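You operate a simulated robot arm through the tools that you are given. There is no shell and no other tool. Be economical: measure what you need, move in short steps, check, and stop when the job is done.

The job below is to be done with a simulated two-armed robot. You get a single attempt, and the scene is never put back.

TASK
Wipe up the spill on the top of the grey steel cabinet with the white cloth and put it back.
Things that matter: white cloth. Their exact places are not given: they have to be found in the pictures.

It is judged by the outcome, as a careful person would: the job done as asked, and still so three seconds after it is handed in. It fails if anything else is knocked over, pushed out of place, dropped, spilled or broken. Flat cloth is picked up by pressing the open fingertips on it (5 to 10 N) and closing them slowly along it; thin cloth reads only 2 to 8 mm in the jaws.

THE ROBOT
Two 7-joint arms with two-finger parallel grippers on one trunk, on a base that drives. Base frame: it is fixed to the floor where the robot stands at the start and does not move with it; the origin is under the middle of the robot, x ahead of it, y to its left, z up; the surface under the hand at the start is at about z = 0.95. Lengths are in m, angles in rad, forces in N, time in s.
The left shoulder is at the start at [0.02, 0.138, 1.525], the right one opposite. With the tool pointing down near the work surface each hand reaches from about 0.1 to 0.38 m from the robot's upright axis, wherever it stands, measured 20 degrees to its own side. Payload 1.57 kg a hand.
The TCP of each hand is the grasp point between the finger pads, 0.03 m short of the fingertips. In the tool frame z runs along the fingers and y along their closing line. The gripper opens to 0.08 m. The fingers are 0.017 m wide and 0.012 m thick; the gripper's body (0.04 by 0.082 m) begins 0.08 m behind the TCP.
Orientation is that of the tool frame in the base frame, as a unit quaternion [x, y, z, w]. With the fingers straight down and closing along the base's y, the tool's x points along the base's -x, its y along +y and its z along -z.

THE INTERFACE
- The arms move only by the tool send_rows. It takes "left_deltas", "right_deltas" or both (then of equal length, played together; a hand with none holds still); each is one flat list of numbers, 7 for each row, row after row: the turn, a rotation vector about the tool's x, y, z in units of 8 degrees (1.0 is 8 degrees), then the shift along the tool's x, y, z in units of 25 mm (1.0 is 25 mm), then the closure, from 0 (fully open) to 1 (shut). In form: [rx, ry, rz, dx, dy, dz, fingers, rx, ry, rz, dx, dy, dz, fingers, ...]. A call has 1 to 20 rows; each row shifts and turns the commanded pose from where the row before left it, along the tool's axes as they then stand. A call with a number of a shift or a turn outside -1 to 1 is refused whole. Each row takes 0.2 s and may step no farther than 0.05 m and 0.15 rad from the row before; otherwise, or with a gripper value out of range, the whole call is refused. A pose out of reach is approached as far as the arm can. The call stops where the force on the tool passes 40 N (or 10 N more than at its start, if that is more) or the arm is blocked; 0.2 s more then pass. Each finger travels about 0.045 m/s and halts on what it meets, pressing with about 43 N; the grip force reading is that of the motor and also rises with nothing between the fingers. The clock runs only during rows and for 0.2 s after the last one: add rows that do not move to give the fingers time. The reply holds the time, the measured pose of the TCP, the force on the tool along the base axes, the opening and the grip force, in the units named above and with some noise, with the torque about the TCP (base axes, N m) and any sound that the robot's microphone picked up.
- Cameras (640 x 400 px; columns grow to the right, rows downward): "scene" is now at [0.164, 0.0329, 1.3774]; the picture's right is [0.45, -0.89, 0.00], its down [-0.75, -0.37, -0.55] and it looks along [0.49, 0.25, -0.83] (base axes); focal length 214 px, centre (320, 200). "left" rides on the left gripper at [0.072, 0.007, -0.122] in its tool frame; the picture's right is [-0.09, 1.00, 0.00], its down [-0.84, -0.08, -0.54] and it looks along [-0.54, -0.05, 0.84] (tool axes); focal length 238 px, centre (320, 200). "right" rides on the right gripper at [0.072, -0.007, -0.122] in its tool frame; the picture's right is [0.09, 1.00, 0.00], its down [-0.84, 0.08, -0.54] and it looks along [-0.54, 0.05, 0.84] (tool axes); focal length 238 px, centre (320, 200).
- snapshot(camera): a new picture of that camera. The clock stands still meanwhile.
- slide_trunk(by): slides the trunk up (or, below 0, down) by that many m; the arms and the scene camera ride with it, the base frame stays. It gives what a move gives, with no picture.
- roll_base(legs): drives the robot by 1 to 6 legs, each [ahead, left, turn to the left] in m, m and rad, along the robot's own axes; the way and the turn of a leg run together, so that a leg with both is an arc; at most 1.5 m and 3.142 rad a leg. The arms and the cameras ride along, it lands a little off, and it stops where it bumps. It gives what a move gives.
- head_to(pan, tilt): turns the head with the scene camera to pan (to the left, within 1.047 rad either way) and tilt (down, from -0.506 to 1.204), counted from straight ahead of the robot. It gives what a move gives.
- point_at(camera, pixels): for up to 12 pixels [column, row] of the newest picture of that camera ("zoom" is the newest enlarged one), the place [x, y, z] in the base frame of the surface seen there, good to about 0.002 m. The clock stands still meanwhile.
- inspect(camera, box): a new picture of the part [left, top, right, bottom] of that camera's present view, enlarged. The clock stands still meanwhile.
- hand_in(): hands the job in; it is judged then, once.

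Go step by step. Measure first, check grasps and placings, and put right what went wrong. The budget is 80 turns and 58 pictures, counting those below and the enlarged ones. Unless the task says otherwise, let go and move clear before handing in, and close with one line.

The tools are called after ">>>" by a JSON object that holds its "name" and its "arguments". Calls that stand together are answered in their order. send_rows: Moves the arms, as the interface text tells. Its arguments: {"type":"object","properties":{"left_deltas":{"type":"array"},"right_deltas":{"type":"array"}},"required":[]} The other tools are called the same way: slide_trunk (by) slides the trunk up or down; roll_base (legs) drives the base; head_to (pan, tilt) turns the head that bears the scene camera; snapshot (camera) takes a picture; point_at (camera, pixels) gives the place of the surface under pixels of a picture; inspect (camera, box) takes an enlarged picture of a part of a camera's view; hand_in () hands the job in.

At the start:

```text
clock: 0.0
left_position: [0.3319, 0.2895, 1.2317]
left_tool_rot: [0.0, 1.0, 0.0, 0.0]
left_ft_force: [0.0, -0.1, -0.3]
left_wrist_torque: [0.02, 0.0, 0.01]
left_opening: 0.08
left_grip_force: 0.0
right_position: [0.3472, 0.0233, 1.2408]
right_tool_rot: [-0.001, 1.0, 0.0, 0.001]
right_ft_force: [0.5, -0.3, 0.6]
right_wrist_torque: [-0.05, 0.01, -0.02]
right_opening: 0.0801
right_grip_force: 0.0
trunk travel left (down, up): [-0.9, 0.34]
robot x, y, heading: [-0.0005, 0.0017, -0.004]
head pan, tilt: [0.463, 0.988]
```

scene: 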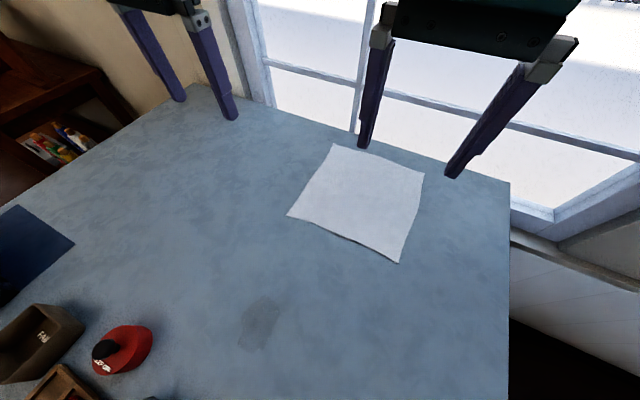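
right: 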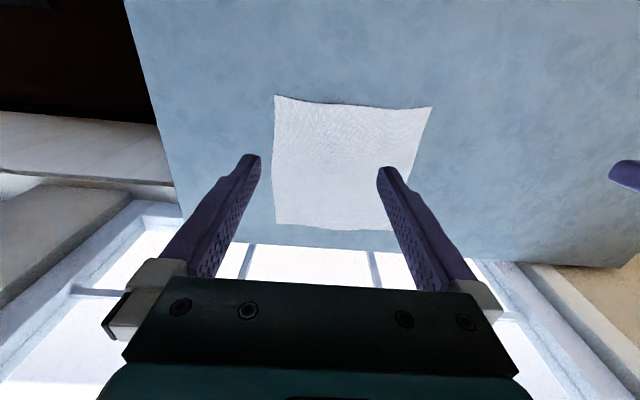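
left: 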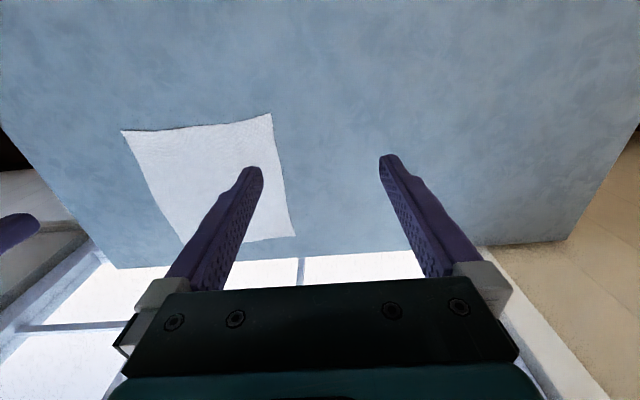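

The scene picture shows the white cloth around (360,200) and a dark stain around (260,322). I'll measure both and the nearby objects.

>>> {"name": "point_at", "arguments": {"camera": "scene", "pixels": [[333, 145], [424, 173], [398, 263], [288, 215], [360, 200], [262, 296], [240, 340], [278, 310], [262, 348], [150, 335], [509, 183], [508, 390]]}}

>>> {"name": "inspect", "arguments": {"camera": "scene", "box": [160, 200, 400, 400]}}

>>> {"name": "head_to", "arguments": {"pan": 0.463, "tilt": 1.2}}

>>> {"name": "snapshot", "arguments": {"camera": "scene"}}

```text
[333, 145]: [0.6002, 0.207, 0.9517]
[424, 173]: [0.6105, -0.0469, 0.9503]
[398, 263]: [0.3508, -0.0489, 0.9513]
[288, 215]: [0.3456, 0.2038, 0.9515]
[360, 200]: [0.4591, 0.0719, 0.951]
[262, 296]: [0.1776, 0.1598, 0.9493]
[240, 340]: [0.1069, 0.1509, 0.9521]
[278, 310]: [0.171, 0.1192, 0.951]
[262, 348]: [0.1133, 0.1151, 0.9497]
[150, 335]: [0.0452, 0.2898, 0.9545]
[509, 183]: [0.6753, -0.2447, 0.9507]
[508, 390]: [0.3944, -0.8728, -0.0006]
```

```text
2.00 times, centred on (280, 300) of scene
```

zoom: 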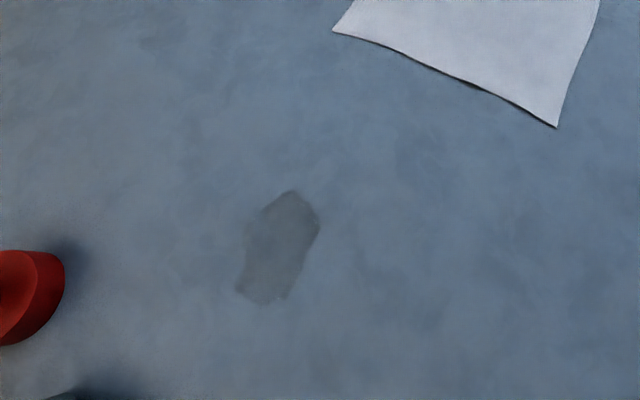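

```text
clock: 0.7
left_position: [0.3306, 0.2894, 1.2307]
left_tool_rot: [0.001, 1.0, 0.0, 0.0]
left_ft_force: [-0.4, 0.5, 0.1]
left_wrist_torque: [0.04, 0.01, 0.02]
left_opening: 0.0803
left_grip_force: 0.1
right_position: [0.3485, 0.0245, 1.24]
right_tool_rot: [0.0, 1.0, 0.0, 0.0]
right_ft_force: [-0.3, 0.0, -1.1]
right_wrist_torque: [0.0, -0.01, -0.01]
right_opening: 0.0799
right_grip_force: 0.0
trunk travel left (down, up): [-0.9, 0.34]
robot x, y, heading: [-0.0015, -0.003, 0.001]
head pan, tilt: [0.463, 1.201]
```

```text
53 pictures are left
```

scene: 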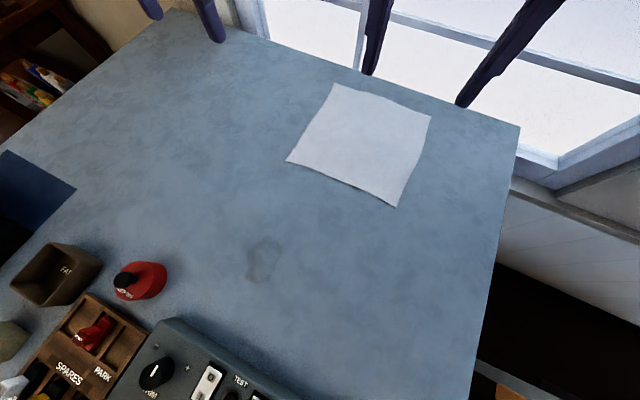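

The stain now sits at (263,260), with a console and other objects near the robot. I'll locate those and look around to confirm which top is the grey steel cabinet.

>>> {"name": "point_at", "arguments": {"camera": "scene", "pixels": [[262, 236], [248, 270], [281, 258], [262, 285], [140, 278], [165, 325], [240, 370], [205, 385], [470, 385], [518, 127], [170, 12], [60, 275]]}}

>>> {"name": "inspect", "arguments": {"camera": "scene", "box": [180, 200, 340, 300]}}

>>> {"name": "head_to", "arguments": {"pan": -0.9, "tilt": 0.9}}

>>> {"name": "snapshot", "arguments": {"camera": "scene"}}

>>> {"name": "head_to", "arguments": {"pan": 1.04, "tilt": 1.0}}

>>> {"name": "snapshot", "arguments": {"camera": "scene"}}

```text
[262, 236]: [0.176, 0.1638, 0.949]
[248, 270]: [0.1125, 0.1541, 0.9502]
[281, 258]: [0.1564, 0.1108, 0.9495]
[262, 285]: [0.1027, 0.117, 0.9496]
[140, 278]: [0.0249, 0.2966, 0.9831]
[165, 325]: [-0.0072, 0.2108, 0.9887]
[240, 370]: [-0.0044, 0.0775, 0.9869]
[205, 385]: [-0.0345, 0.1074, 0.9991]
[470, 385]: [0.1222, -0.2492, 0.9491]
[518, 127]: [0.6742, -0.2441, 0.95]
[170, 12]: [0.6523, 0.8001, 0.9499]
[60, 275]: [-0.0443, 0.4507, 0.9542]
```

```text
4.00 times, centred on (260, 250) of scene
```

zoom: 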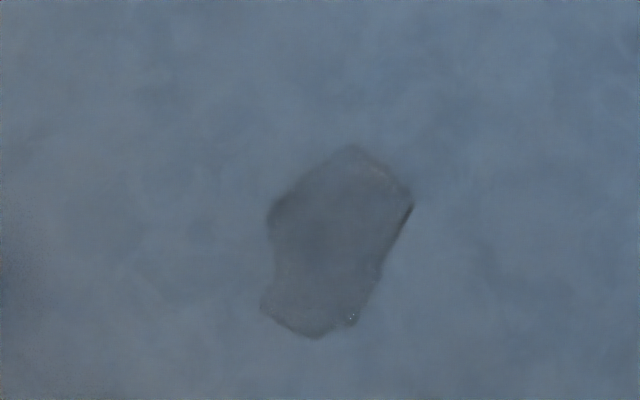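

```text
clock: 2.2
left_position: [0.331, 0.2875, 1.2313]
left_tool_rot: [0.0, 1.0, 0.0, -0.001]
left_ft_force: [-0.9, 0.9, -0.2]
left_wrist_torque: [0.01, -0.03, -0.04]
left_opening: 0.0799
left_grip_force: 0.0
right_position: [0.3478, 0.0238, 1.2397]
right_tool_rot: [0.001, 1.0, -0.001, 0.0]
right_ft_force: [0.4, 0.4, 0.0]
right_wrist_torque: [0.0, 0.01, 0.01]
right_opening: 0.0797
right_grip_force: 0.1
trunk travel left (down, up): [-0.9, 0.34]
robot x, y, heading: [-0.001, -0.0007, -0.002]
head pan, tilt: [-0.901, 0.901]
```

```text
51 pictures are left
```

scene: 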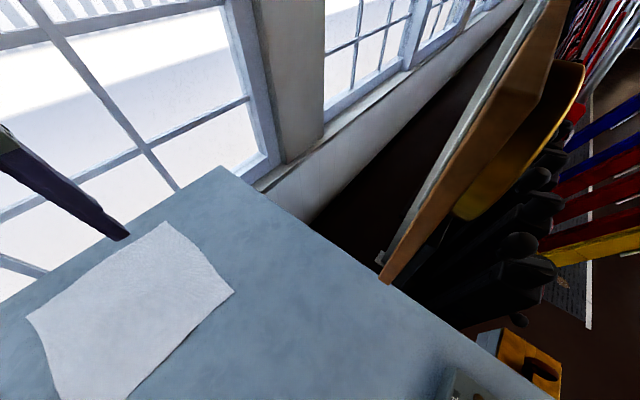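

```text
clock: 4.1
left_position: [0.3306, 0.2913, 1.2305]
left_tool_rot: [0.0, 1.0, 0.0, 0.0]
left_ft_force: [-0.9, 0.2, 1.2]
left_wrist_torque: [0.04, 0.0, 0.0]
left_opening: 0.0799
left_grip_force: 0.1
right_position: [0.3484, 0.0229, 1.2388]
right_tool_rot: [0.0, 1.0, 0.0, 0.0]
right_ft_force: [0.6, -0.1, 0.7]
right_wrist_torque: [0.01, -0.01, -0.01]
right_opening: 0.0801
right_grip_force: 0.1
trunk travel left (down, up): [-0.9, 0.34]
robot x, y, heading: [0.0009, -0.0004, 0.0]
head pan, tilt: [1.04, 1.0]
```

```text
50 pictures are left
```

scene: 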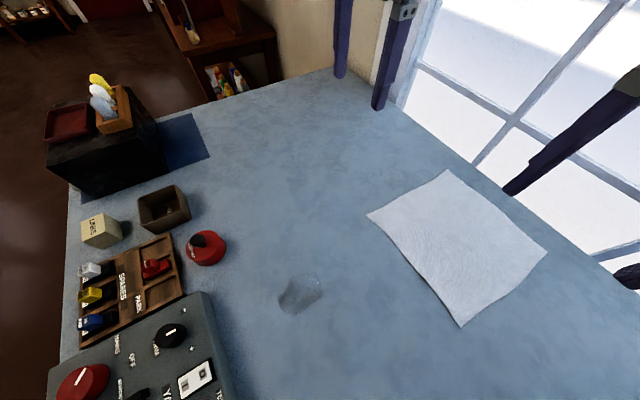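

The spill covers about x 0.10–0.18, y 0.11–0.165, and the cloth x 0.35–0.61, y −0.05–0.205. I'll move the right arm out of the way, then test the left arm's forward reach in the air, since laying the cloth back will need it.

>>> {"name": "send_rows", "arguments": {"left_deltas": [0, 0, 0, 0, 0, 0, 0, 0, 0, 0, 0, 0, 0, 0, 0, 0, 0, 0, 0, 0, 0, 0, 0, 0, 0, 0, 0, 0, 0, 0, 0, 0, -0.85, 0, 0, 0, 0, 0, 0, -1, 0, 0, 0, 0, 0, 0, -1, 0, 0, 0, 0, 0, 0, -1, 0, 0, 0, 0, 0, 0, -1, 0, 0, 0, 0, 0, 0, -1, 0, 0, 0, 0, 0, 0, -1, 0, 0, 0, 0, 0, 0, -1, 0, 0, 0, 0, 0, -1, -0.5, 0, 0, 0, 0, 0, -1, 0, 0, 0, 0, 0, 0, -1, 0, 0, 0, 0, 0, 0, -1, 0, 0, 0, 0, 0, 0, -1, 0, 0, 0, 0, 0, 0, -1, 0, 0, 0, 0, 0, 0, -1, 0, 0, 0, 0, 0, 0, -1, 0, 0, 0], "right_deltas": [0, 0, 0, 0, -1, 0, 0, 0, 0, 0, 0, -1, 0, 0, 0, 0, 0, 0, -1, 0, 0, 0, 0, 0, 0, -1, 0, 0, 0, 0, 0, 0, -1, 0, 0, 0, 0, 0, 0, -1, 0, 0, 0, 0, 0, 0, -1, 0, 0, 0, 0, 0, 0, -1, 0, 0, 0, 0, 0, 0, -1, 0, 0, 0, 0, 0, 0, 0, 0, 0, 0, 0, 0, 0, 0, 0, 0, 0, 0, 0, 0, 0, 0, 0, 0, 0, 0, 0, 0, 0, 0, 0, 0, 0, 0, 0, 0, 0, 0, 0, 0, 0, 0, 0, 0, 0, 0, 0, 0, 0, 0, 0, 0, 0, 0, 0, 0, 0, 0, 0, 0, 0, 0, 0, 0, 0, 0, 0, 0, 0, 0, 0, 0, 0, 0, 0, 0, 0, 0, 0]}}

>>> {"name": "point_at", "arguments": {"camera": "scene", "pixels": [[215, 295], [235, 385], [65, 350], [205, 235], [225, 248], [160, 190], [195, 215], [449, 170], [546, 253], [462, 326], [368, 215]]}}

```text
clock: 8.3
left_position: [0.4632, 0.0912, 1.2386]
left_tool_rot: [0.001, 1.0, 0.0, 0.001]
left_ft_force: [-0.1, -0.4, 0.6]
left_wrist_torque: [-0.01, -0.03, -0.02]
left_opening: 0.0799
left_grip_force: 0.0
left hand out of reach, approached as far as the arm can: row 18, 19, 20
right_position: [0.3469, -0.1991, 1.2404]
right_tool_rot: [-0.001, 1.0, 0.002, 0.001]
right_ft_force: [-0.7, -0.3, 0.2]
right_wrist_torque: [0.0, 0.0, 0.01]
right_opening: 0.0799
right_grip_force: 0.2
trunk travel left (down, up): [-0.9, 0.34]
robot x, y, heading: [0.002, -0.0, -0.002]
head pan, tilt: [1.04, 1.0]
```

```text
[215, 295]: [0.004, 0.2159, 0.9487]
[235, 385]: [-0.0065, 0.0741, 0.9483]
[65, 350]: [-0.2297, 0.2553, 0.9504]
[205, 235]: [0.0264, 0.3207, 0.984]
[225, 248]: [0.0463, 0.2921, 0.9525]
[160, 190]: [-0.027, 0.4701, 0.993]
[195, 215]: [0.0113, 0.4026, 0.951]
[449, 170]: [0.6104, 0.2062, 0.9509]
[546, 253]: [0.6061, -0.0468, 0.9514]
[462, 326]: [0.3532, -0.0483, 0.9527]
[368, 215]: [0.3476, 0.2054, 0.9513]
```

With the tool vertical the left hand reaches only x≈0.46, and I need about 0.58 to lay the cloth. I'll test a 45° forward tilt and further forward travel.

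>>> {"name": "send_rows", "arguments": {"left_deltas": [0, -0.94, 0, 0, 0, 0, 0, 0, -0.94, 0, 0, 0, 0, 0, 0, -0.94, 0, 0, 0, 0, 0, 0, -0.94, 0, 0, 0, 0, 0, 0, -0.94, 0, 0, 0, 0, 0, 0, -0.94, 0, 0, 0, 0, 0, 0, 0, 0, -0.7, 0, 0.7, 0, 0, 0, 0, -0.7, 0, 0.7, 0, 0, 0, 0, -0.7, 0, 0.7, 0, 0, 0, 0, -0.7, 0, 0.7, 0, 0, 0, 0, -0.7, 0, 0.7, 0]}}

```text
clock: 10.7
left_position: [0.5913, 0.0918, 1.2382]
left_tool_rot: [0.001, 0.923, 0.001, 0.385]
left_ft_force: [-0.6, 0.1, -0.5]
left_wrist_torque: [0.01, -0.02, -0.04]
left_opening: 0.0801
left_grip_force: 0.0
left hand out of reach, approached as far as the arm can: row 1
right_position: [0.3471, -0.1986, 1.2397]
right_tool_rot: [0.0, 1.0, 0.002, 0.001]
right_ft_force: [0.8, 0.0, 0.4]
right_wrist_torque: [0.0, -0.02, 0.02]
right_opening: 0.0799
right_grip_force: 0.1
trunk travel left (down, up): [-0.9, 0.34]
robot x, y, heading: [0.0027, -0.0002, -0.002]
head pan, tilt: [1.04, 1.0]
```

The tilted hand reached x=0.59, so I can lay the cloth down there. My plan is to pinch the near edge with both hands near its two corners, drag the cloth over the spill, rub, then fly it back and lay it flat. First I'll bring both hands above the near-edge pinch points.

>>> {"name": "send_rows", "arguments": {"left_deltas": [0, 0, 0, 0.68, 0.35, -0.68, 0, 0, 0, 0, 0.68, 0.35, -0.68, 0, 0, 0, 0, 0.68, 0.35, -0.68, 0, 0, 0, 0, 0.68, 0.35, -0.68, 0, 0, 0, 0, 0.68, 0.35, -0.68, 0, 0, 0, 0, 0.68, 0.35, -0.68, 0, 0, 0, 0, 0.68, 0.35, -0.68, 0, 0, 0, 0, 0.68, 0.35, -0.68, 0, 0, 0, 0, 0.68, 0.35, -0.68, 0, 0, 0.94, 0, 0, 0, 0, 0, 0, 0.94, 0, 0, 0, 0, 0, 0, 0.94, 0, 0, 0, 0, 0, 0, 0.94, 0, 0, 0, 0, 0, 0, 0.94, 0, 0, 0, 0, 0, 0, 0.94, 0, 0, 0, 0, 0], "right_deltas": [0, 0, 0, -0.124, 0.818, 0, 0, 0, 0, 0, -0.124, 0.818, 0, 0, 0, 0, 0, -0.124, 0.818, 0, 0, 0, 0, 0, -0.124, 0.818, 0, 0, 0, 0, 0, -0.124, 0.818, 0, 0, 0, 0, 0, -0.124, 0.818, 0, 0, 0, 0, 0, -0.124, 0.818, 0, 0, 0, 0, 0, -0.124, 0.818, 0, 0, 0, 0, 0, -0.124, 0.818, 0, 0, 0, 0, 0, 0, 0, 0, 0, 0, 0, 0, 0, 0, 0, 0, 0, 0, 0, 0, 0, 0, 0, 0, 0, 0, 0, 0, 0, 0, 0, 0, 0, 0, 0, 0, 0, 0, 0, 0, 0, 0, 0, 0]}}

>>> {"name": "slide_trunk", "arguments": {"by": -0.12}}

>>> {"name": "head_to", "arguments": {"pan": 0.3, "tilt": 1.0}}

>>> {"name": "snapshot", "arguments": {"camera": "scene"}}

```text
clock: 13.9
left_position: [0.3744, 0.1691, 1.2377]
left_tool_rot: [-0.001, 1.0, 0.0, -0.002]
left_ft_force: [0.1, -0.4, -0.2]
left_wrist_torque: [-0.05, -0.03, -0.01]
left_opening: 0.0802
left_grip_force: 0.2
right_position: [0.376, -0.0181, 1.241]
right_tool_rot: [0.0, 1.0, -0.001, 0.001]
right_ft_force: [0.3, -0.7, 0.0]
right_wrist_torque: [0.0, -0.03, -0.03]
right_opening: 0.0798
right_grip_force: 0.0
trunk travel left (down, up): [-0.9, 0.34]
robot x, y, heading: [0.001, -0.0007, -0.003]
head pan, tilt: [1.04, 1.0]
```

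```text
clock: 15.6
left_position: [0.3743, 0.1591, 1.1891]
left_tool_rot: [0.0, 1.0, -0.016, 0.001]
left_ft_force: [-1.0, 0.3, -0.3]
left_wrist_torque: [0.04, 0.01, 0.02]
left_opening: 0.0799
left_grip_force: 0.2
right_position: [0.3754, -0.0285, 1.1985]
right_tool_rot: [0.0, 1.0, -0.016, 0.001]
right_ft_force: [-0.7, -0.4, 0.0]
right_wrist_torque: [-0.02, 0.02, 0.01]
right_opening: 0.0799
right_grip_force: 0.0
trunk travel left (down, up): [-0.851, 0.389]
robot x, y, heading: [-0.0023, 0.0111, 0.003]
head pan, tilt: [1.04, 1.0]
stopped: the arm was blocked; the commanded pose is now the measured one
```

```text
clock: 16.7
left_position: [0.3743, 0.1607, 1.1886]
left_tool_rot: [0.0, 1.0, -0.016, 0.0]
left_ft_force: [-0.1, 0.4, 0.3]
left_wrist_torque: [-0.01, -0.01, 0.01]
left_opening: 0.0799
left_grip_force: 0.1
right_position: [0.3757, -0.0252, 1.1969]
right_tool_rot: [0.001, 1.0, -0.017, 0.001]
right_ft_force: [0.0, -0.5, -0.3]
right_wrist_torque: [0.0, 0.05, 0.02]
right_opening: 0.0801
right_grip_force: 0.0
trunk travel left (down, up): [-0.851, 0.389]
robot x, y, heading: [0.0003, 0.0149, -0.001]
head pan, tilt: [0.3, 1.0]
```

```text
49 pictures are left
```

scene: 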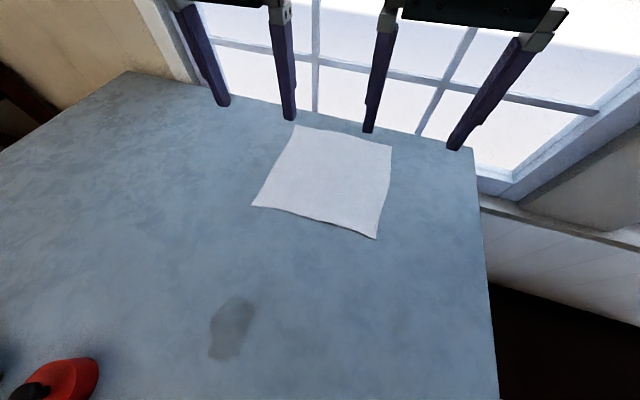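

The trunk was blocked 5 cm down and the base shifted by 15 mm, so some part is touching something. I'll raise it back and check that the console and other objects haven't moved.

>>> {"name": "slide_trunk", "arguments": {"by": 0.06}}

>>> {"name": "head_to", "arguments": {"pan": 1.04, "tilt": 1.0}}

>>> {"name": "snapshot", "arguments": {"camera": "scene"}}

>>> {"name": "point_at", "arguments": {"camera": "scene", "pixels": [[215, 295], [235, 385], [65, 350], [205, 235], [225, 248], [160, 190], [195, 215], [449, 170], [546, 253], [462, 326], [368, 215]]}}

```text
clock: 17.7
left_position: [0.373, 0.185, 1.2474]
left_tool_rot: [-0.001, 1.0, 0.0, -0.001]
left_ft_force: [-0.3, 0.0, 0.2]
left_wrist_torque: [0.01, -0.02, -0.01]
left_opening: 0.0798
left_grip_force: 0.1
right_position: [0.376, -0.0012, 1.251]
right_tool_rot: [0.001, 1.0, 0.0, 0.0]
right_ft_force: [0.8, 0.7, -0.4]
right_wrist_torque: [-0.02, 0.01, 0.02]
right_opening: 0.0799
right_grip_force: 0.2
trunk travel left (down, up): [-0.911, 0.329]
robot x, y, heading: [0.0016, 0.0168, 0.004]
head pan, tilt: [0.3, 1.0]
```

```text
clock: 18.8
left_position: [0.3746, 0.1849, 1.2483]
left_tool_rot: [0.0, 1.0, 0.0, 0.001]
left_ft_force: [0.4, -0.5, 0.0]
left_wrist_torque: [0.01, 0.01, -0.01]
left_opening: 0.0797
left_grip_force: 0.1
right_position: [0.375, -0.002, 1.2516]
right_tool_rot: [0.001, 1.0, 0.0, 0.001]
right_ft_force: [-0.6, -0.5, -0.3]
right_wrist_torque: [-0.01, -0.03, 0.03]
right_opening: 0.08
right_grip_force: 0.0
trunk travel left (down, up): [-0.911, 0.329]
robot x, y, heading: [0.0008, 0.0182, 0.002]
head pan, tilt: [1.04, 1.0]
```

```text
48 pictures are left
```

scene: 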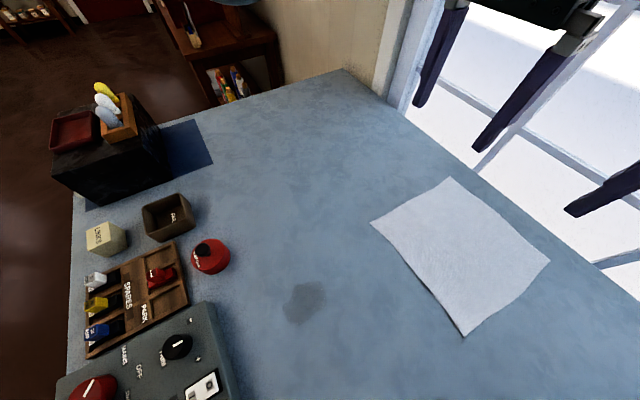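

```text
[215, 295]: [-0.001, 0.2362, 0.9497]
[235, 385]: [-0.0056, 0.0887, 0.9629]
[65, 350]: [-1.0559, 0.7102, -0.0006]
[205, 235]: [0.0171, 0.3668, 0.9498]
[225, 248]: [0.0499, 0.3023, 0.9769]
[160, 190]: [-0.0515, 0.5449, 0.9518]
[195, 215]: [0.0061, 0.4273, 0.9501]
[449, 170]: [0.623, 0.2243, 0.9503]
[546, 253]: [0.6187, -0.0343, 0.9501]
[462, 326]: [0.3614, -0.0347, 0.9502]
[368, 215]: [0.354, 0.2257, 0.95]
```

The base has shifted about 18 mm to the left. I'll measure the objects again at their pixels in this new picture.

>>> {"name": "point_at", "arguments": {"camera": "scene", "pixels": [[212, 304], [240, 385], [225, 265], [195, 228], [160, 243], [449, 178], [549, 262], [464, 334], [371, 220], [312, 283], [287, 315]]}}

>>> {"name": "inspect", "arguments": {"camera": "scene", "box": [40, 80, 280, 400]}}

```text
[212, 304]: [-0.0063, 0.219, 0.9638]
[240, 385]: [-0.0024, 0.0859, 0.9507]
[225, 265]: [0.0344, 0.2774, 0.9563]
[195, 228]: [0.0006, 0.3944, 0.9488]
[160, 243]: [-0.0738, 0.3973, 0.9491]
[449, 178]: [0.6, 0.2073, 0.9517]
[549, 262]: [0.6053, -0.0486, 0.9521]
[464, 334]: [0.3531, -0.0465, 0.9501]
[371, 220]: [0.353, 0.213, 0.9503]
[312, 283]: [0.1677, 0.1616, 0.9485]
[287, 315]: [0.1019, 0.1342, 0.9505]
```

```text
1.25 times, centred on (160, 240) of scene
```

zoom: 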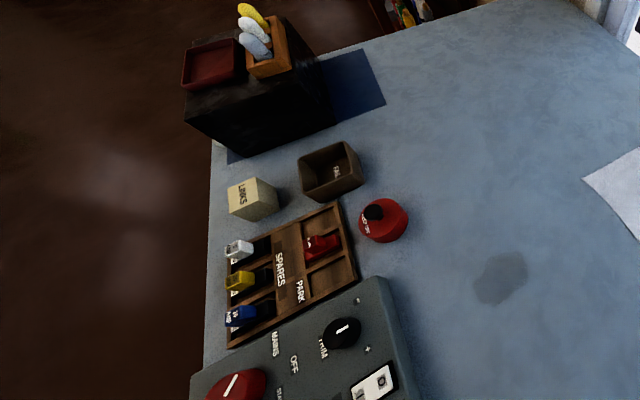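

Everything is where it was, so it was only the robot's own frame that got blocked, and I'll leave the trunk at this height. Now I'll lower both hands to just above the cloth with the fingers partly closed.

>>> {"name": "send_rows", "arguments": {"left_deltas": [0, 0, 0, 0.1, -0.6, 1, 0.55, 0, 0, 0, 0, 0, 1, 0.55, 0, 0, 0, 0, 0, 1, 0.55, 0, 0, 0, 0, 0, 1, 0.55, 0, 0, 0, 0, 0, 1, 0.55, 0, 0, 0, 0, 0, 1, 0.55, 0, 0, 0, 0, 0, 1, 0.55, 0, 0, 0, 0, 0, 1, 0.55, 0, 0, 0, 0, 0, 1, 0.55, 0, 0, 0, 0, 0, 0.9, 0.55], "right_deltas": [0, 0, 0, 0.1, -0.4, 1, 0.55, 0, 0, 0, 0, 0, 1, 0.55, 0, 0, 0, 0, 0, 1, 0.55, 0, 0, 0, 0, 0, 1, 0.55, 0, 0, 0, 0, 0, 1, 0.55, 0, 0, 0, 0, 0, 1, 0.55, 0, 0, 0, 0, 0, 1, 0.55, 0, 0, 0, 0, 0, 1, 0.55, 0, 0, 0, 0, 0, 1, 0.55, 0, 0, 0, 0, 0, 1, 0.55]}}

>>> {"name": "snapshot", "arguments": {"camera": "left"}}

>>> {"name": "snapshot", "arguments": {"camera": "right"}}

```text
clock: 21.0
left_position: [0.3543, 0.1707, 1.0094]
left_tool_rot: [0.001, 1.0, 0.0, 0.001]
left_ft_force: [0.6, -0.3, -0.5]
left_wrist_torque: [0.0, -0.03, -0.03]
left_opening: 0.0361
left_grip_force: 0.0
left hand out of reach, approached as far as the arm can: row 9, 10
right_position: [0.3393, -0.0283, 1.0291]
right_tool_rot: [0.001, 1.0, 0.0, 0.001]
right_ft_force: [-0.4, 0.0, 0.4]
right_wrist_torque: [0.0, -0.02, 0.01]
right_opening: 0.0358
right_grip_force: 0.1
right hand out of reach, approached as far as the arm can: row 7, 8, 9, 10
trunk travel left (down, up): [-0.911, 0.329]
robot x, y, heading: [0.0018, 0.0162, -0.001]
head pan, tilt: [1.04, 1.0]
```

```text
46 pictures are left
```

left: 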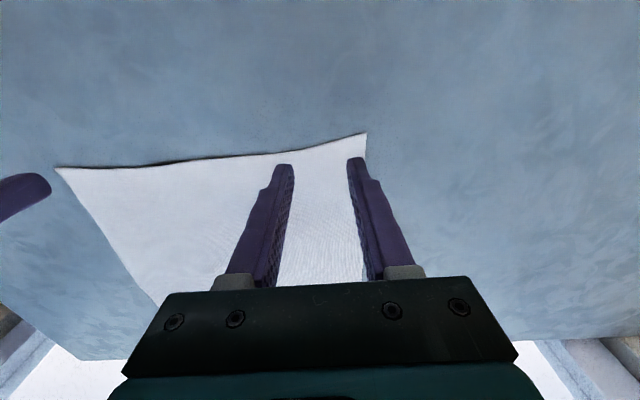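

```text
45 pictures are left
```

right: 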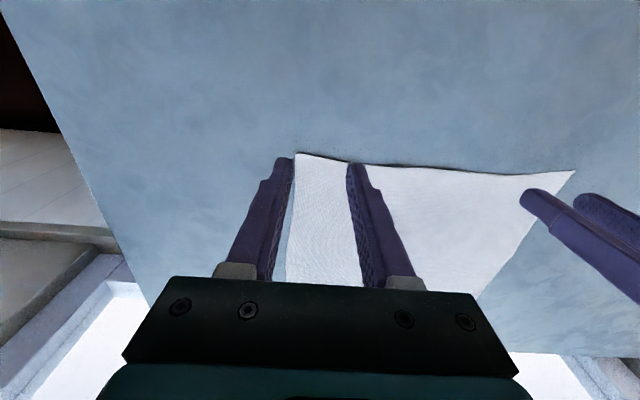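

Held vertically, both hands run out of reach just short of the cloth: left at x 0.354, right at z 1.029. A 24° forward tilt should cover the rest, so I'll tilt and move to about 1 cm above the cloth.

>>> {"name": "send_rows", "arguments": {"left_deltas": [0, -1, 0, 0, 0, 0, 0.55, 0, -1, 0, 0, 0, 0, 0.55, 0, -1, 0, 0, 0, 0, 0.55, 0, 0, 0, -0.05, 0, 0.44, 0.55, 0, 0, 0, -0.04, 0, 0.43, 0.55, 0, 0, 0, 0, 0, 0, 0.55], "right_deltas": [0, -1, 0, 0, 0, 0, 0.55, 0, -1, 0, 0, 0, 0, 0.55, 0, -1, 0, 0, 0, 0, 0.55, 0, 0, 0, -0.16, 0.32, 0.92, 0.55, 0, 0, 0, -0.16, 0.32, 0.92, 0.55, 0, 0, 0, 0, 0, 0, 0.55]}}

```text
clock: 22.4
left_position: [0.3671, 0.1712, 0.9919]
left_tool_rot: [0.0, 0.978, 0.001, 0.208]
left_ft_force: [-0.7, 0.7, 0.7]
left_wrist_torque: [-0.02, 0.04, -0.01]
left_opening: 0.0359
left_grip_force: 0.1
right_position: [0.3594, -0.015, 0.9967]
right_tool_rot: [0.0, 0.978, 0.001, 0.209]
right_ft_force: [0.3, 0.7, 0.8]
right_wrist_torque: [0.0, 0.0, -0.02]
right_opening: 0.0359
right_grip_force: 0.1
right hand out of reach, approached as far as the arm can: row 5
trunk travel left (down, up): [-0.911, 0.329]
robot x, y, heading: [0.0008, 0.0152, -0.001]
head pan, tilt: [1.04, 1.0]
```

The left hand is in place. The right needs another 8° of tilt to get down.

>>> {"name": "send_rows", "arguments": {"right_deltas": [0, -1, 0, 0, 0, 0, 0.55, 0, 0, 0, 0.05, 0.1, 0.39, 0.55, 0, 0, 0, 0, 0, 0, 0.55]}}

>>> {"name": "snapshot", "arguments": {"camera": "right"}}

>>> {"name": "snapshot", "arguments": {"camera": "left"}}

```text
clock: 23.2
left_position: [0.3676, 0.1718, 0.9917]
left_tool_rot: [0.0, 0.978, 0.001, 0.208]
left_ft_force: [-0.3, -0.2, 0.1]
left_wrist_torque: [0.01, -0.05, 0.03]
left_opening: 0.0362
left_grip_force: 0.0
right_position: [0.3631, -0.0233, 0.9944]
right_tool_rot: [0.002, 0.961, -0.005, 0.277]
right_ft_force: [0.5, -0.1, 0.1]
right_wrist_torque: [-0.05, 0.0, 0.01]
right_opening: 0.0358
right_grip_force: 0.0
right hand out of reach, approached as far as the arm can: row 2
trunk travel left (down, up): [-0.911, 0.329]
robot x, y, heading: [-0.0015, 0.0156, 0.009]
head pan, tilt: [1.04, 1.0]
```

```text
44 pictures are left
```

right: 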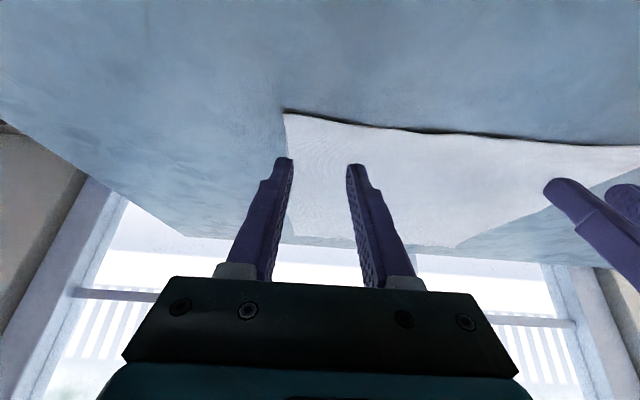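

```text
43 pictures are left
```

left: 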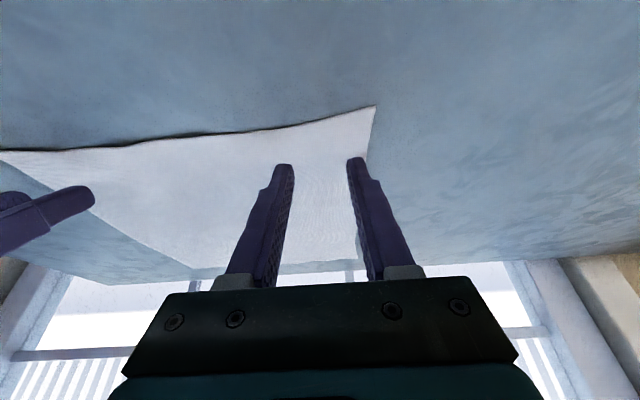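

The right hand is still about 14 mm too high. I'll raise the left hand 2 cm, then lower the trunk 2 cm, which is well short of where it got blocked.

>>> {"name": "send_rows", "arguments": {"left_deltas": [0, 0, 0, -0.33, 0, -0.73, 0.55, 0, 0, 0, 0, 0, 0, 0.55]}}

>>> {"name": "slide_trunk", "arguments": {"by": -0.02}}

```text
clock: 23.8
left_position: [0.3664, 0.1712, 1.0127]
left_tool_rot: [0.001, 0.978, -0.001, 0.208]
left_ft_force: [-0.4, 0.8, -1.2]
left_wrist_torque: [-0.02, -0.01, -0.01]
left_opening: 0.036
left_grip_force: 0.0
right_position: [0.3627, -0.0233, 0.9927]
right_tool_rot: [0.001, 0.961, -0.005, 0.276]
right_ft_force: [-0.9, -0.1, 0.3]
right_wrist_torque: [0.0, 0.0, 0.0]
right_opening: 0.036
right_grip_force: 0.1
trunk travel left (down, up): [-0.911, 0.329]
robot x, y, heading: [-0.0019, 0.0127, 0.003]
head pan, tilt: [1.04, 1.0]
```

```text
clock: 24.3
left_position: [0.3683, 0.1727, 0.9986]
left_tool_rot: [0.0, 0.978, 0.002, 0.208]
left_ft_force: [0.6, -0.4, -0.3]
left_wrist_torque: [-0.01, 0.01, 0.01]
left_opening: 0.0361
left_grip_force: 0.0
right_position: [0.3673, -0.0258, 0.9811]
right_tool_rot: [-0.001, 0.96, -0.007, 0.281]
right_ft_force: [2.3, 1.3, 11.7]
right_wrist_torque: [0.25, -0.15, -0.04]
right_opening: 0.0371
right_grip_force: 0.8
trunk travel left (down, up): [-0.897, 0.343]
robot x, y, heading: [-0.0021, 0.0131, 0.002]
head pan, tilt: [1.04, 1.0]
stopped: the force on the tool passed its limit at 61 N (the readings are from after the stop); the commanded pose is now the measured one
```

The right fingertips are pressing at 12 N, but the outer one is close to the cloth's edge at y≈−0.048. I'll hop the right hand inward a little and bring the left hand down to touch.

>>> {"name": "send_rows", "arguments": {"left_deltas": [0, 0, 0, 0.1, 0, 0.22, 0.55, 0, 0, 0, 0.1, 0, 0.22, 0.55, 0, 0, 0, 0.085, 0, 0.2, 0.55, 0, 0, 0, 0, 0, 0, 0.55], "right_deltas": [0, 0, 0, -0.11, 0, -0.17, 0.55, 0, 0, 0, 0, 0.35, 0, 0.55, 0, 0, 0, 0.09, 0, 0.14, 0.55, 0, 0, 0, 0.0, 0, 0.0, 0.55]}}

```text
clock: 25.3
left_position: [0.3684, 0.1714, 0.9814]
left_tool_rot: [0.0, 0.977, 0.001, 0.211]
left_ft_force: [-3.8, -1.1, 22.5]
left_wrist_torque: [0.09, 0.03, 0.0]
left_opening: 0.0359
left_grip_force: 0.0
right_position: [0.3667, -0.0156, 0.9832]
right_tool_rot: [-0.002, 0.96, -0.005, 0.279]
right_ft_force: [-0.2, -0.4, -0.8]
right_wrist_torque: [0.0, 0.01, -0.01]
right_opening: 0.0362
right_grip_force: 0.1
right hand out of reach, approached as far as the arm can: row 1, 3
trunk travel left (down, up): [-0.897, 0.343]
robot x, y, heading: [-0.0019, 0.0173, -0.007]
head pan, tilt: [1.04, 1.0]
```

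The left hand is pressing too hard at 22 N and the right is about 2 mm short. I'll ease the left up and bring the right slightly back and down.

>>> {"name": "send_rows", "arguments": {"left_deltas": [0, 0, 0, -0.01, 0, -0.03, 0.55, 0, 0, 0, 0, 0, 0, 0.55], "right_deltas": [0, 0, 0, 0.27, 0, -0.01, 0.55, 0, 0, 0, 0, 0, 0, 0.55]}}

```text
clock: 25.9
left_position: [0.369, 0.1717, 0.9819]
left_tool_rot: [0.0, 0.978, 0.0, 0.209]
left_ft_force: [0.5, -1.1, 16.5]
left_wrist_torque: [-0.01, -0.12, -0.03]
left_opening: 0.0358
left_grip_force: 0.0
right_position: [0.3627, -0.0156, 0.9807]
right_tool_rot: [-0.002, 0.96, -0.006, 0.281]
right_ft_force: [0.2, 0.8, 9.6]
right_wrist_torque: [0.19, -0.05, 0.01]
right_opening: 0.0365
right_grip_force: 0.3
trunk travel left (down, up): [-0.897, 0.343]
robot x, y, heading: [0.0018, 0.0159, -0.0]
head pan, tilt: [1.04, 1.0]
```

Right is at 9.6 N and left at 16.5 N. I'll ease the left a little more and then close both slowly.

>>> {"name": "send_rows", "arguments": {"left_deltas": [0, 0, 0, -0.01, 0, -0.03, 0.55, 0, 0, 0, 0, 0, 0, 0.6, 0, 0, 0, 0, 0, 0, 0.65, 0, 0, 0, 0, 0, 0, 0.7, 0, 0, 0, 0, 0, 0, 0.75, 0, 0, 0, 0, 0, 0, 0.8, 0, 0, 0, 0, 0, 0, 0.85, 0, 0, 0, 0, 0, 0, 0.9, 0, 0, 0, 0, 0, 0, 0.95, 0, 0, 0, 0, 0, 0, 1, 0, 0, 0, 0, 0, 0, 1, 0, 0, 0, 0, 0, 0, 1], "right_deltas": [0, 0, 0, 0, 0, 0, 0.55, 0, 0, 0, 0, 0, 0, 0.6, 0, 0, 0, 0, 0, 0, 0.65, 0, 0, 0, 0, 0, 0, 0.7, 0, 0, 0, 0, 0, 0, 0.75, 0, 0, 0, 0, 0, 0, 0.8, 0, 0, 0, 0, 0, 0, 0.85, 0, 0, 0, 0, 0, 0, 0.9, 0, 0, 0, 0, 0, 0, 0.95, 0, 0, 0, 0, 0, 0, 1, 0, 0, 0, 0, 0, 0, 1, 0, 0, 0, 0, 0, 0, 1]}}

>>> {"name": "snapshot", "arguments": {"camera": "left"}}

>>> {"name": "snapshot", "arguments": {"camera": "right"}}

```text
clock: 28.5
left_position: [0.3676, 0.1709, 0.9814]
left_tool_rot: [0.0, 0.978, -0.001, 0.209]
left_ft_force: [-0.6, -9.0, 2.6]
left_wrist_torque: [-0.27, 0.01, -0.03]
left_opening: 0.0016
left_grip_force: 23.0
right_position: [0.3612, -0.016, 0.9803]
right_tool_rot: [-0.003, 0.96, -0.005, 0.28]
right_ft_force: [-0.8, 7.0, 26.7]
right_wrist_torque: [0.19, -0.26, 0.08]
right_opening: 0.0021
right_grip_force: 23.3
trunk travel left (down, up): [-0.897, 0.343]
robot x, y, heading: [-0.0, 0.0142, -0.0]
head pan, tilt: [1.04, 1.0]
```

```text
42 pictures are left
```

left: 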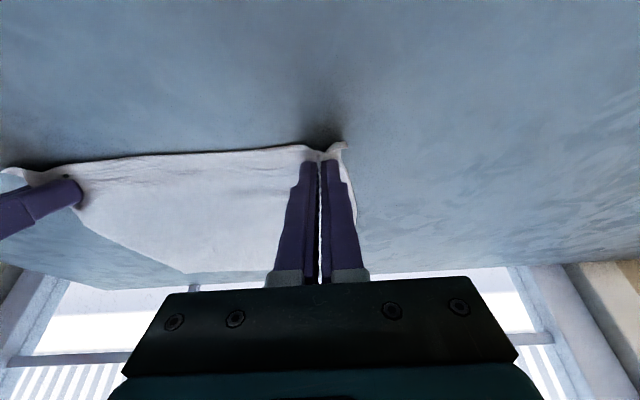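

```text
41 pictures are left
```

right: 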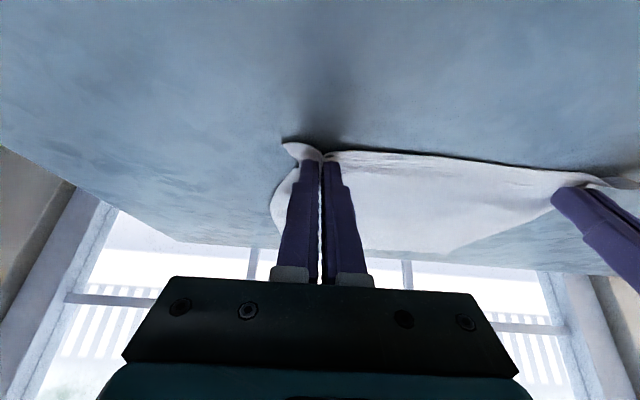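

Both grips show a white fold at 1.6–2 mm opening. I'll lift slightly and slacken the cloth between the hands to check that it holds.

>>> {"name": "send_rows", "arguments": {"left_deltas": [0, 0, 0, -0.125, -0.1, -0.275, 1, 0, 0, 0, -0.125, -0.1, -0.275, 1, 0, 0, 0, -0.25, 0, -0.55, 1, 0, 0, 0, 0, 0, 0, 1], "right_deltas": [0, 0, 0, -0.16, 0.1, -0.253, 1, 0, 0, 0, -0.16, 0.1, -0.253, 1, 0, 0, 0, -0.32, 0, -0.506, 1, 0, 0, 0, 0, 0, 0, 1]}}

>>> {"name": "snapshot", "arguments": {"camera": "left"}}

>>> {"name": "snapshot", "arguments": {"camera": "right"}}

```text
clock: 29.5
left_position: [0.3664, 0.1666, 1.0123]
left_tool_rot: [0.0, 0.978, 0.0, 0.208]
left_ft_force: [0.4, 0.0, -0.1]
left_wrist_torque: [0.0, -0.02, 0.0]
left_opening: 0.0014
left_grip_force: 23.6
right_position: [0.3606, -0.0093, 1.0094]
right_tool_rot: [-0.001, 0.96, -0.006, 0.279]
right_ft_force: [-0.2, -0.2, -0.5]
right_wrist_torque: [0.03, 0.06, -0.02]
right_opening: 0.0017
right_grip_force: 23.8
trunk travel left (down, up): [-0.897, 0.343]
robot x, y, heading: [0.0007, 0.0162, -0.001]
head pan, tilt: [1.04, 1.0]
```

```text
40 pictures are left
```

left: 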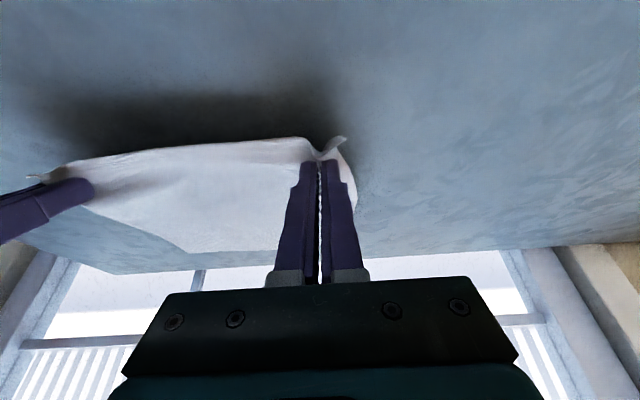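

```text
39 pictures are left
```

right: 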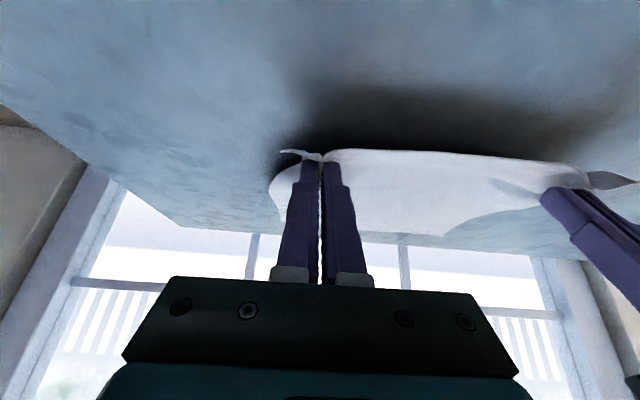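

Both sides lifted cleanly. Now I'll drag the cloth towards the spill and return the hands to vertical on the way.

>>> {"name": "send_rows", "arguments": {"left_deltas": [0, 0, 0, 0.73, 0, -0.328, 1, 0, 0, 0, 0.73, 0, -0.328, 1, 0, 0, 0, 0.73, 0, -0.328, 1, 0, 0.75, 0, 0, 0, 0, 1, 0, 0.75, 0, 0, 0, 0, 1, 0, 0.75, 0, 0, 0, 0, 1, 0, 0.75, 0, 0, 0, 0, 1, 0, 0, 0, 0.773, -0.177, 0, 1, 0, 0, 0, 0.773, -0.177, 0, 1, 0, 0, 0, 0.773, -0.177, 0, 1, 0, 0, 0, 0.773, -0.177, 0, 1, 0, 0, 0, 0.773, -0.177, 0, 1, 0, 0, 0, 0.773, -0.177, 0, 1], "right_deltas": [0, 0, 0, 0.674, 0, -0.43, 1, 0, 0, 0, 0.674, 0, -0.43, 1, 0, 0, 0, 0.674, 0, -0.43, 1, 0, 1, 0, 0, 0, 0, 1, 0, 1, 0, 0, 0, 0, 1, 0, 1, 0, 0, 0, 0, 1, 0, 1, 0, 0, 0, 0, 1, 0, 0, 0, 0.773, -0.177, 0, 1, 0, 0, 0, 0.773, -0.177, 0, 1, 0, 0, 0, 0.773, -0.177, 0, 1, 0, 0, 0, 0.773, -0.177, 0, 1, 0, 0, 0, 0.773, -0.177, 0, 1, 0, 0, 0, 0.773, -0.177, 0, 1]}}

>>> {"name": "head_to", "arguments": {"pan": 0.6, "tilt": 1.0}}

>>> {"name": "snapshot", "arguments": {"camera": "scene"}}

```text
clock: 32.3
left_position: [0.1904, 0.1422, 1.0121]
left_tool_rot: [-0.001, 1.0, 0.0, -0.001]
left_ft_force: [0.3, -0.2, -0.1]
left_wrist_torque: [0.0, 0.02, 0.01]
left_opening: 0.0017
left_grip_force: 23.6
right_position: [0.1855, -0.0358, 1.0102]
right_tool_rot: [0.0, 1.0, -0.006, 0.003]
right_ft_force: [0.6, -0.4, -0.1]
right_wrist_torque: [-0.01, -0.01, 0.02]
right_opening: 0.0017
right_grip_force: 23.7
trunk travel left (down, up): [-0.897, 0.343]
robot x, y, heading: [-0.0014, 0.0181, 0.0]
head pan, tilt: [1.04, 1.0]
```

```text
clock: 33.2
left_position: [0.1913, 0.1412, 1.0119]
left_tool_rot: [0.0, 1.0, 0.0, 0.0]
left_ft_force: [1.0, -0.1, -0.8]
left_wrist_torque: [0.0, -0.01, -0.02]
left_opening: 0.0015
left_grip_force: 22.8
right_position: [0.1849, -0.0361, 1.0086]
right_tool_rot: [0.0, 1.0, -0.006, 0.004]
right_ft_force: [-0.2, 0.3, -0.2]
right_wrist_torque: [-0.05, -0.01, -0.01]
right_opening: 0.002
right_grip_force: 23.2
trunk travel left (down, up): [-0.897, 0.343]
robot x, y, heading: [0.0025, 0.0151, -0.001]
head pan, tilt: [0.6, 1.0]
```

```text
38 pictures are left
```

scene: 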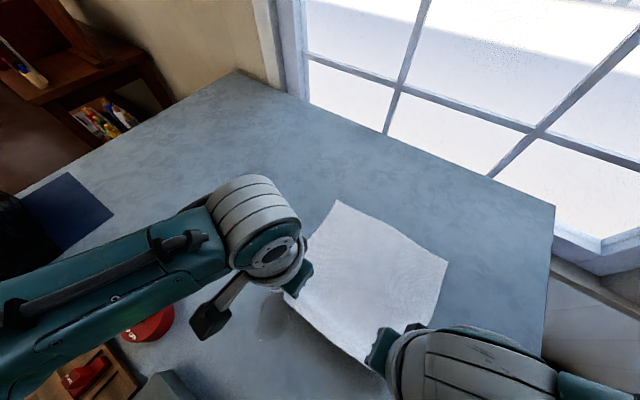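

The cloth now trails flat behind the hands, with its near edge beside the stain. I'll lower the left hand to press lightly while the right stays just above the surface.

>>> {"name": "send_rows", "arguments": {"left_deltas": [0, 0, 0, 0, 0, 0.6, 1, 0, 0, 0, 0, 0, 0.3, 1, 0, 0, 0, 0, 0, 0.2, 1, 0, 0, 0, 0, 0, 0.1, 1, 0, 0, 0, 0, 0, 0, 1], "right_deltas": [0, 0, 0, 0, 0, 0.5, 1, 0, 0, 0, 0, 0, 0.3, 1, 0, 0, 0, 0, 0, 0.2, 1, 0, 0, 0, 0, 0, 0, 1, 0, 0, 0, 0, 0, 0, 1]}}

```text
clock: 34.4
left_position: [0.2037, 0.1339, 0.9844]
left_tool_rot: [-0.001, 1.0, -0.003, 0.006]
left_ft_force: [-0.4, 0.3, 10.5]
left_wrist_torque: [0.01, -0.09, -0.04]
left_opening: 0.0015
left_grip_force: 23.2
right_position: [0.2021, -0.0431, 0.9901]
right_tool_rot: [0.0, 1.0, -0.01, 0.015]
right_ft_force: [0.1, -0.7, -1.4]
right_wrist_torque: [0.0, 0.03, 0.03]
right_opening: 0.002
right_grip_force: 23.7
trunk travel left (down, up): [-0.897, 0.343]
robot x, y, heading: [0.0009, 0.0125, -0.006]
head pan, tilt: [0.6, 1.0]
```

Both hands shifted about +12 mm in x while going down, more than I commanded. I'll check whether an elbow or forearm is touching something.

>>> {"name": "head_to", "arguments": {"pan": 1.04, "tilt": 1.0}}

>>> {"name": "snapshot", "arguments": {"camera": "scene"}}

>>> {"name": "head_to", "arguments": {"pan": -0.8, "tilt": 1.0}}

>>> {"name": "snapshot", "arguments": {"camera": "scene"}}

```text
clock: 35.3
left_position: [0.2047, 0.1347, 0.9824]
left_tool_rot: [0.0, 1.0, -0.004, 0.007]
left_ft_force: [2.6, 0.2, 13.5]
left_wrist_torque: [-0.04, -0.12, -0.02]
left_opening: 0.0014
left_grip_force: 23.3
right_position: [0.2028, -0.0427, 0.9894]
right_tool_rot: [0.0, 1.0, -0.01, 0.016]
right_ft_force: [0.5, -0.5, -0.8]
right_wrist_torque: [0.0, 0.02, -0.01]
right_opening: 0.0019
right_grip_force: 23.4
trunk travel left (down, up): [-0.897, 0.343]
robot x, y, heading: [-0.0024, 0.0146, 0.001]
head pan, tilt: [1.04, 1.0]
```

```text
37 pictures are left
```

scene: 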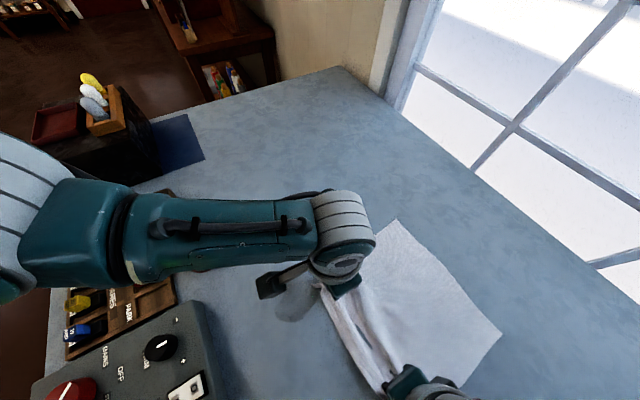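

```text
clock: 37.1
left_position: [0.2038, 0.1348, 0.984]
left_tool_rot: [-0.001, 1.0, -0.003, 0.005]
left_ft_force: [1.3, -1.4, 14.6]
left_wrist_torque: [-0.07, -0.09, -0.01]
left_opening: 0.0015
left_grip_force: 23.2
right_position: [0.2028, -0.0425, 0.9881]
right_tool_rot: [0.001, 1.0, -0.01, 0.015]
right_ft_force: [0.0, -0.1, -0.2]
right_wrist_torque: [0.0, -0.02, -0.02]
right_opening: 0.0019
right_grip_force: 23.3
trunk travel left (down, up): [-0.897, 0.343]
robot x, y, heading: [-0.0006, 0.0167, -0.003]
head pan, tilt: [-0.799, 1.0]
```

```text
36 pictures are left
```

scene: 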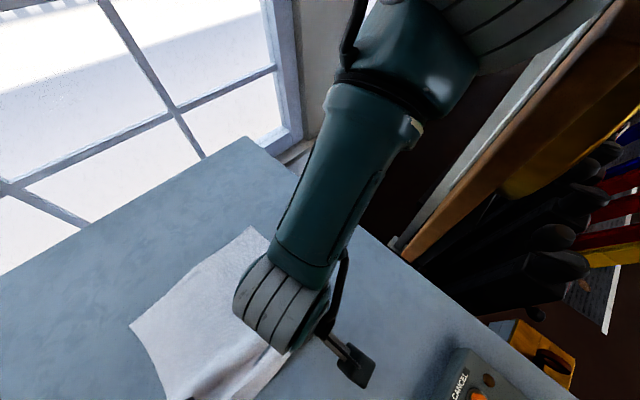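

The right elbow at (460,60) is near the board standing on the right, which may be what blocked me. I'll measure both.

>>> {"name": "point_at", "arguments": {"camera": "scene", "pixels": [[460, 60], [475, 90], [440, 115], [410, 240], [395, 245], [500, 100], [540, 60], [540, 20], [480, 130], [410, 125], [450, 180]]}}

>>> {"name": "inspect", "arguments": {"camera": "scene", "box": [360, 0, 640, 260]}}

```text
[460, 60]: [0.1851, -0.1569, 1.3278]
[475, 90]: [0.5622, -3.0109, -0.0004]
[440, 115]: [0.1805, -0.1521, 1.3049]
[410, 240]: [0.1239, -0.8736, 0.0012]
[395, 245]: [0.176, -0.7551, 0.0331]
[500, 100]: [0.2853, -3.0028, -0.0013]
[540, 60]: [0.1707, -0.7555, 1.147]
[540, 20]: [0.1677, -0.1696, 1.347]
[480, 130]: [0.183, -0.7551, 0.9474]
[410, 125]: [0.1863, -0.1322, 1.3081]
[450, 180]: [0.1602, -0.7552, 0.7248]
```

```text
1.54 times, centred on (500, 130) of scene
```

zoom: 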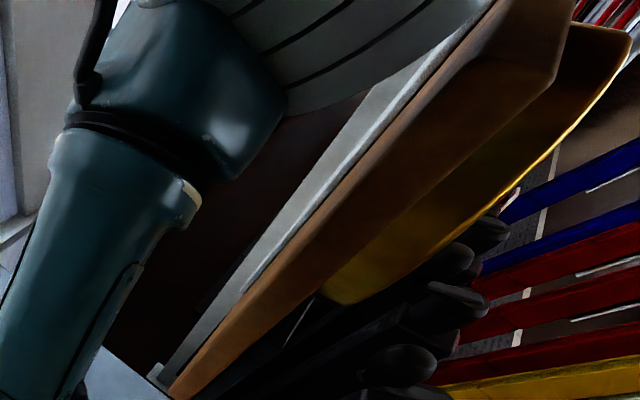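

Nothing is being touched there, since the board is at y −0.755 and the elbow at −0.17. I'll try a short stroke towards −x and see how the arms track.

>>> {"name": "send_rows", "arguments": {"left_deltas": [0, 0, 0, 0.6, 0, 0, 1, 0, 0, 0, 0.6, 0, 0, 1, 0, 0, 0, 0.6, 0, 0, 1, 0, 0, 0, 0, 0, 0, 1], "right_deltas": [0, 0, 0, 0.6, 0, 0, 1, 0, 0, 0, 0.6, 0, 0, 1, 0, 0, 0, 0.6, 0, 0, 1, 0, 0, 0, 0, 0, 0, 1]}}

```text
clock: 38.3
left_position: [0.1634, 0.1429, 0.985]
left_tool_rot: [-0.004, 1.0, 0.0, 0.009]
left_ft_force: [-1.4, 0.3, 3.1]
left_wrist_torque: [-0.01, 0.01, 0.0]
left_opening: 0.0016
left_grip_force: 23.1
right_position: [0.1871, -0.0266, 0.9954]
right_tool_rot: [-0.004, 0.999, 0.0, 0.039]
right_ft_force: [-0.8, 0.6, 0.0]
right_wrist_torque: [-0.01, -0.01, 0.01]
right_opening: 0.0019
right_grip_force: 23.7
trunk travel left (down, up): [-0.897, 0.343]
robot x, y, heading: [0.002, 0.0192, 0.007]
head pan, tilt: [-0.799, 1.0]
stopped in row 4 (left hand): the arm was blocked; the commanded pose is now the measured one
```

The left hand moved, but the right was held back and pitched up. I'll look straight down close to the robot to find what is touching.

>>> {"name": "head_to", "arguments": {"pan": 0.0, "tilt": 1.2}}

>>> {"name": "snapshot", "arguments": {"camera": "scene"}}

>>> {"name": "snapshot", "arguments": {"camera": "right"}}

>>> {"name": "snapshot", "arguments": {"camera": "left"}}

```text
clock: 39.5
left_position: [0.1661, 0.1449, 0.9856]
left_tool_rot: [-0.002, 1.0, 0.002, 0.011]
left_ft_force: [0.8, -0.6, 0.9]
left_wrist_torque: [-0.06, 0.01, 0.01]
left_opening: 0.0015
left_grip_force: 23.1
right_position: [0.1907, -0.0276, 0.9947]
right_tool_rot: [-0.003, 0.999, -0.001, 0.042]
right_ft_force: [0.8, 0.6, -0.1]
right_wrist_torque: [0.01, -0.01, 0.01]
right_opening: 0.0018
right_grip_force: 23.5
trunk travel left (down, up): [-0.897, 0.343]
robot x, y, heading: [0.0004, 0.0188, 0.006]
head pan, tilt: [0.0, 1.201]
```

```text
34 pictures are left
```

scene: 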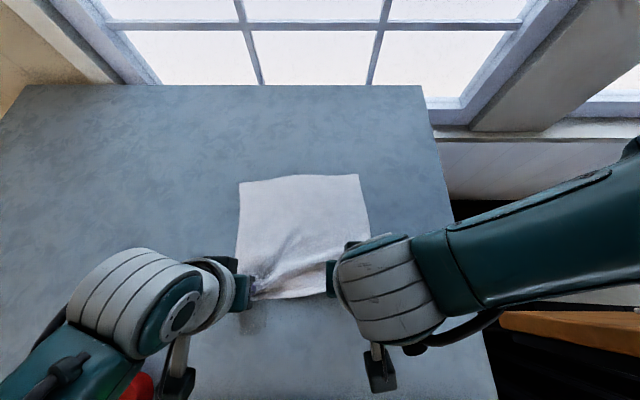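

```text
33 pictures are left
```

right: 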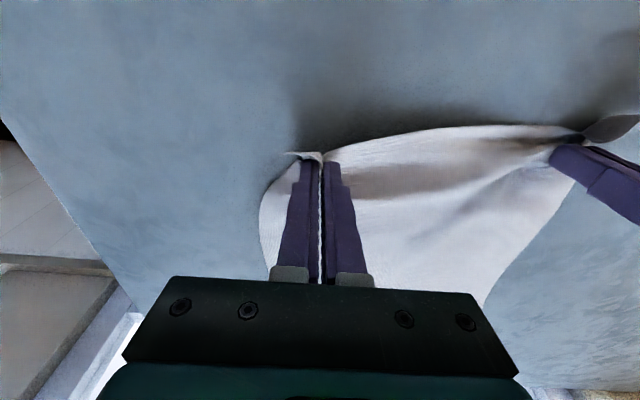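

```text
32 pictures are left
```

left: 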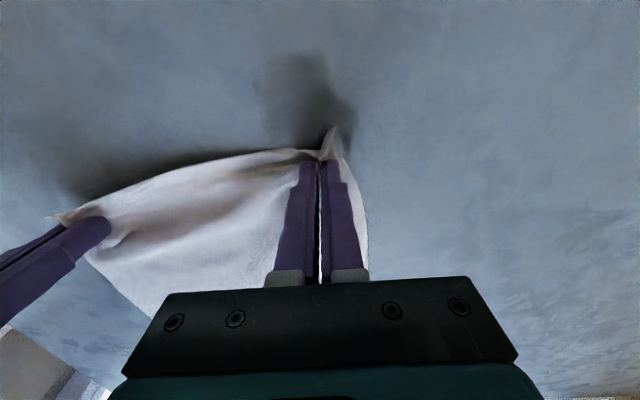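

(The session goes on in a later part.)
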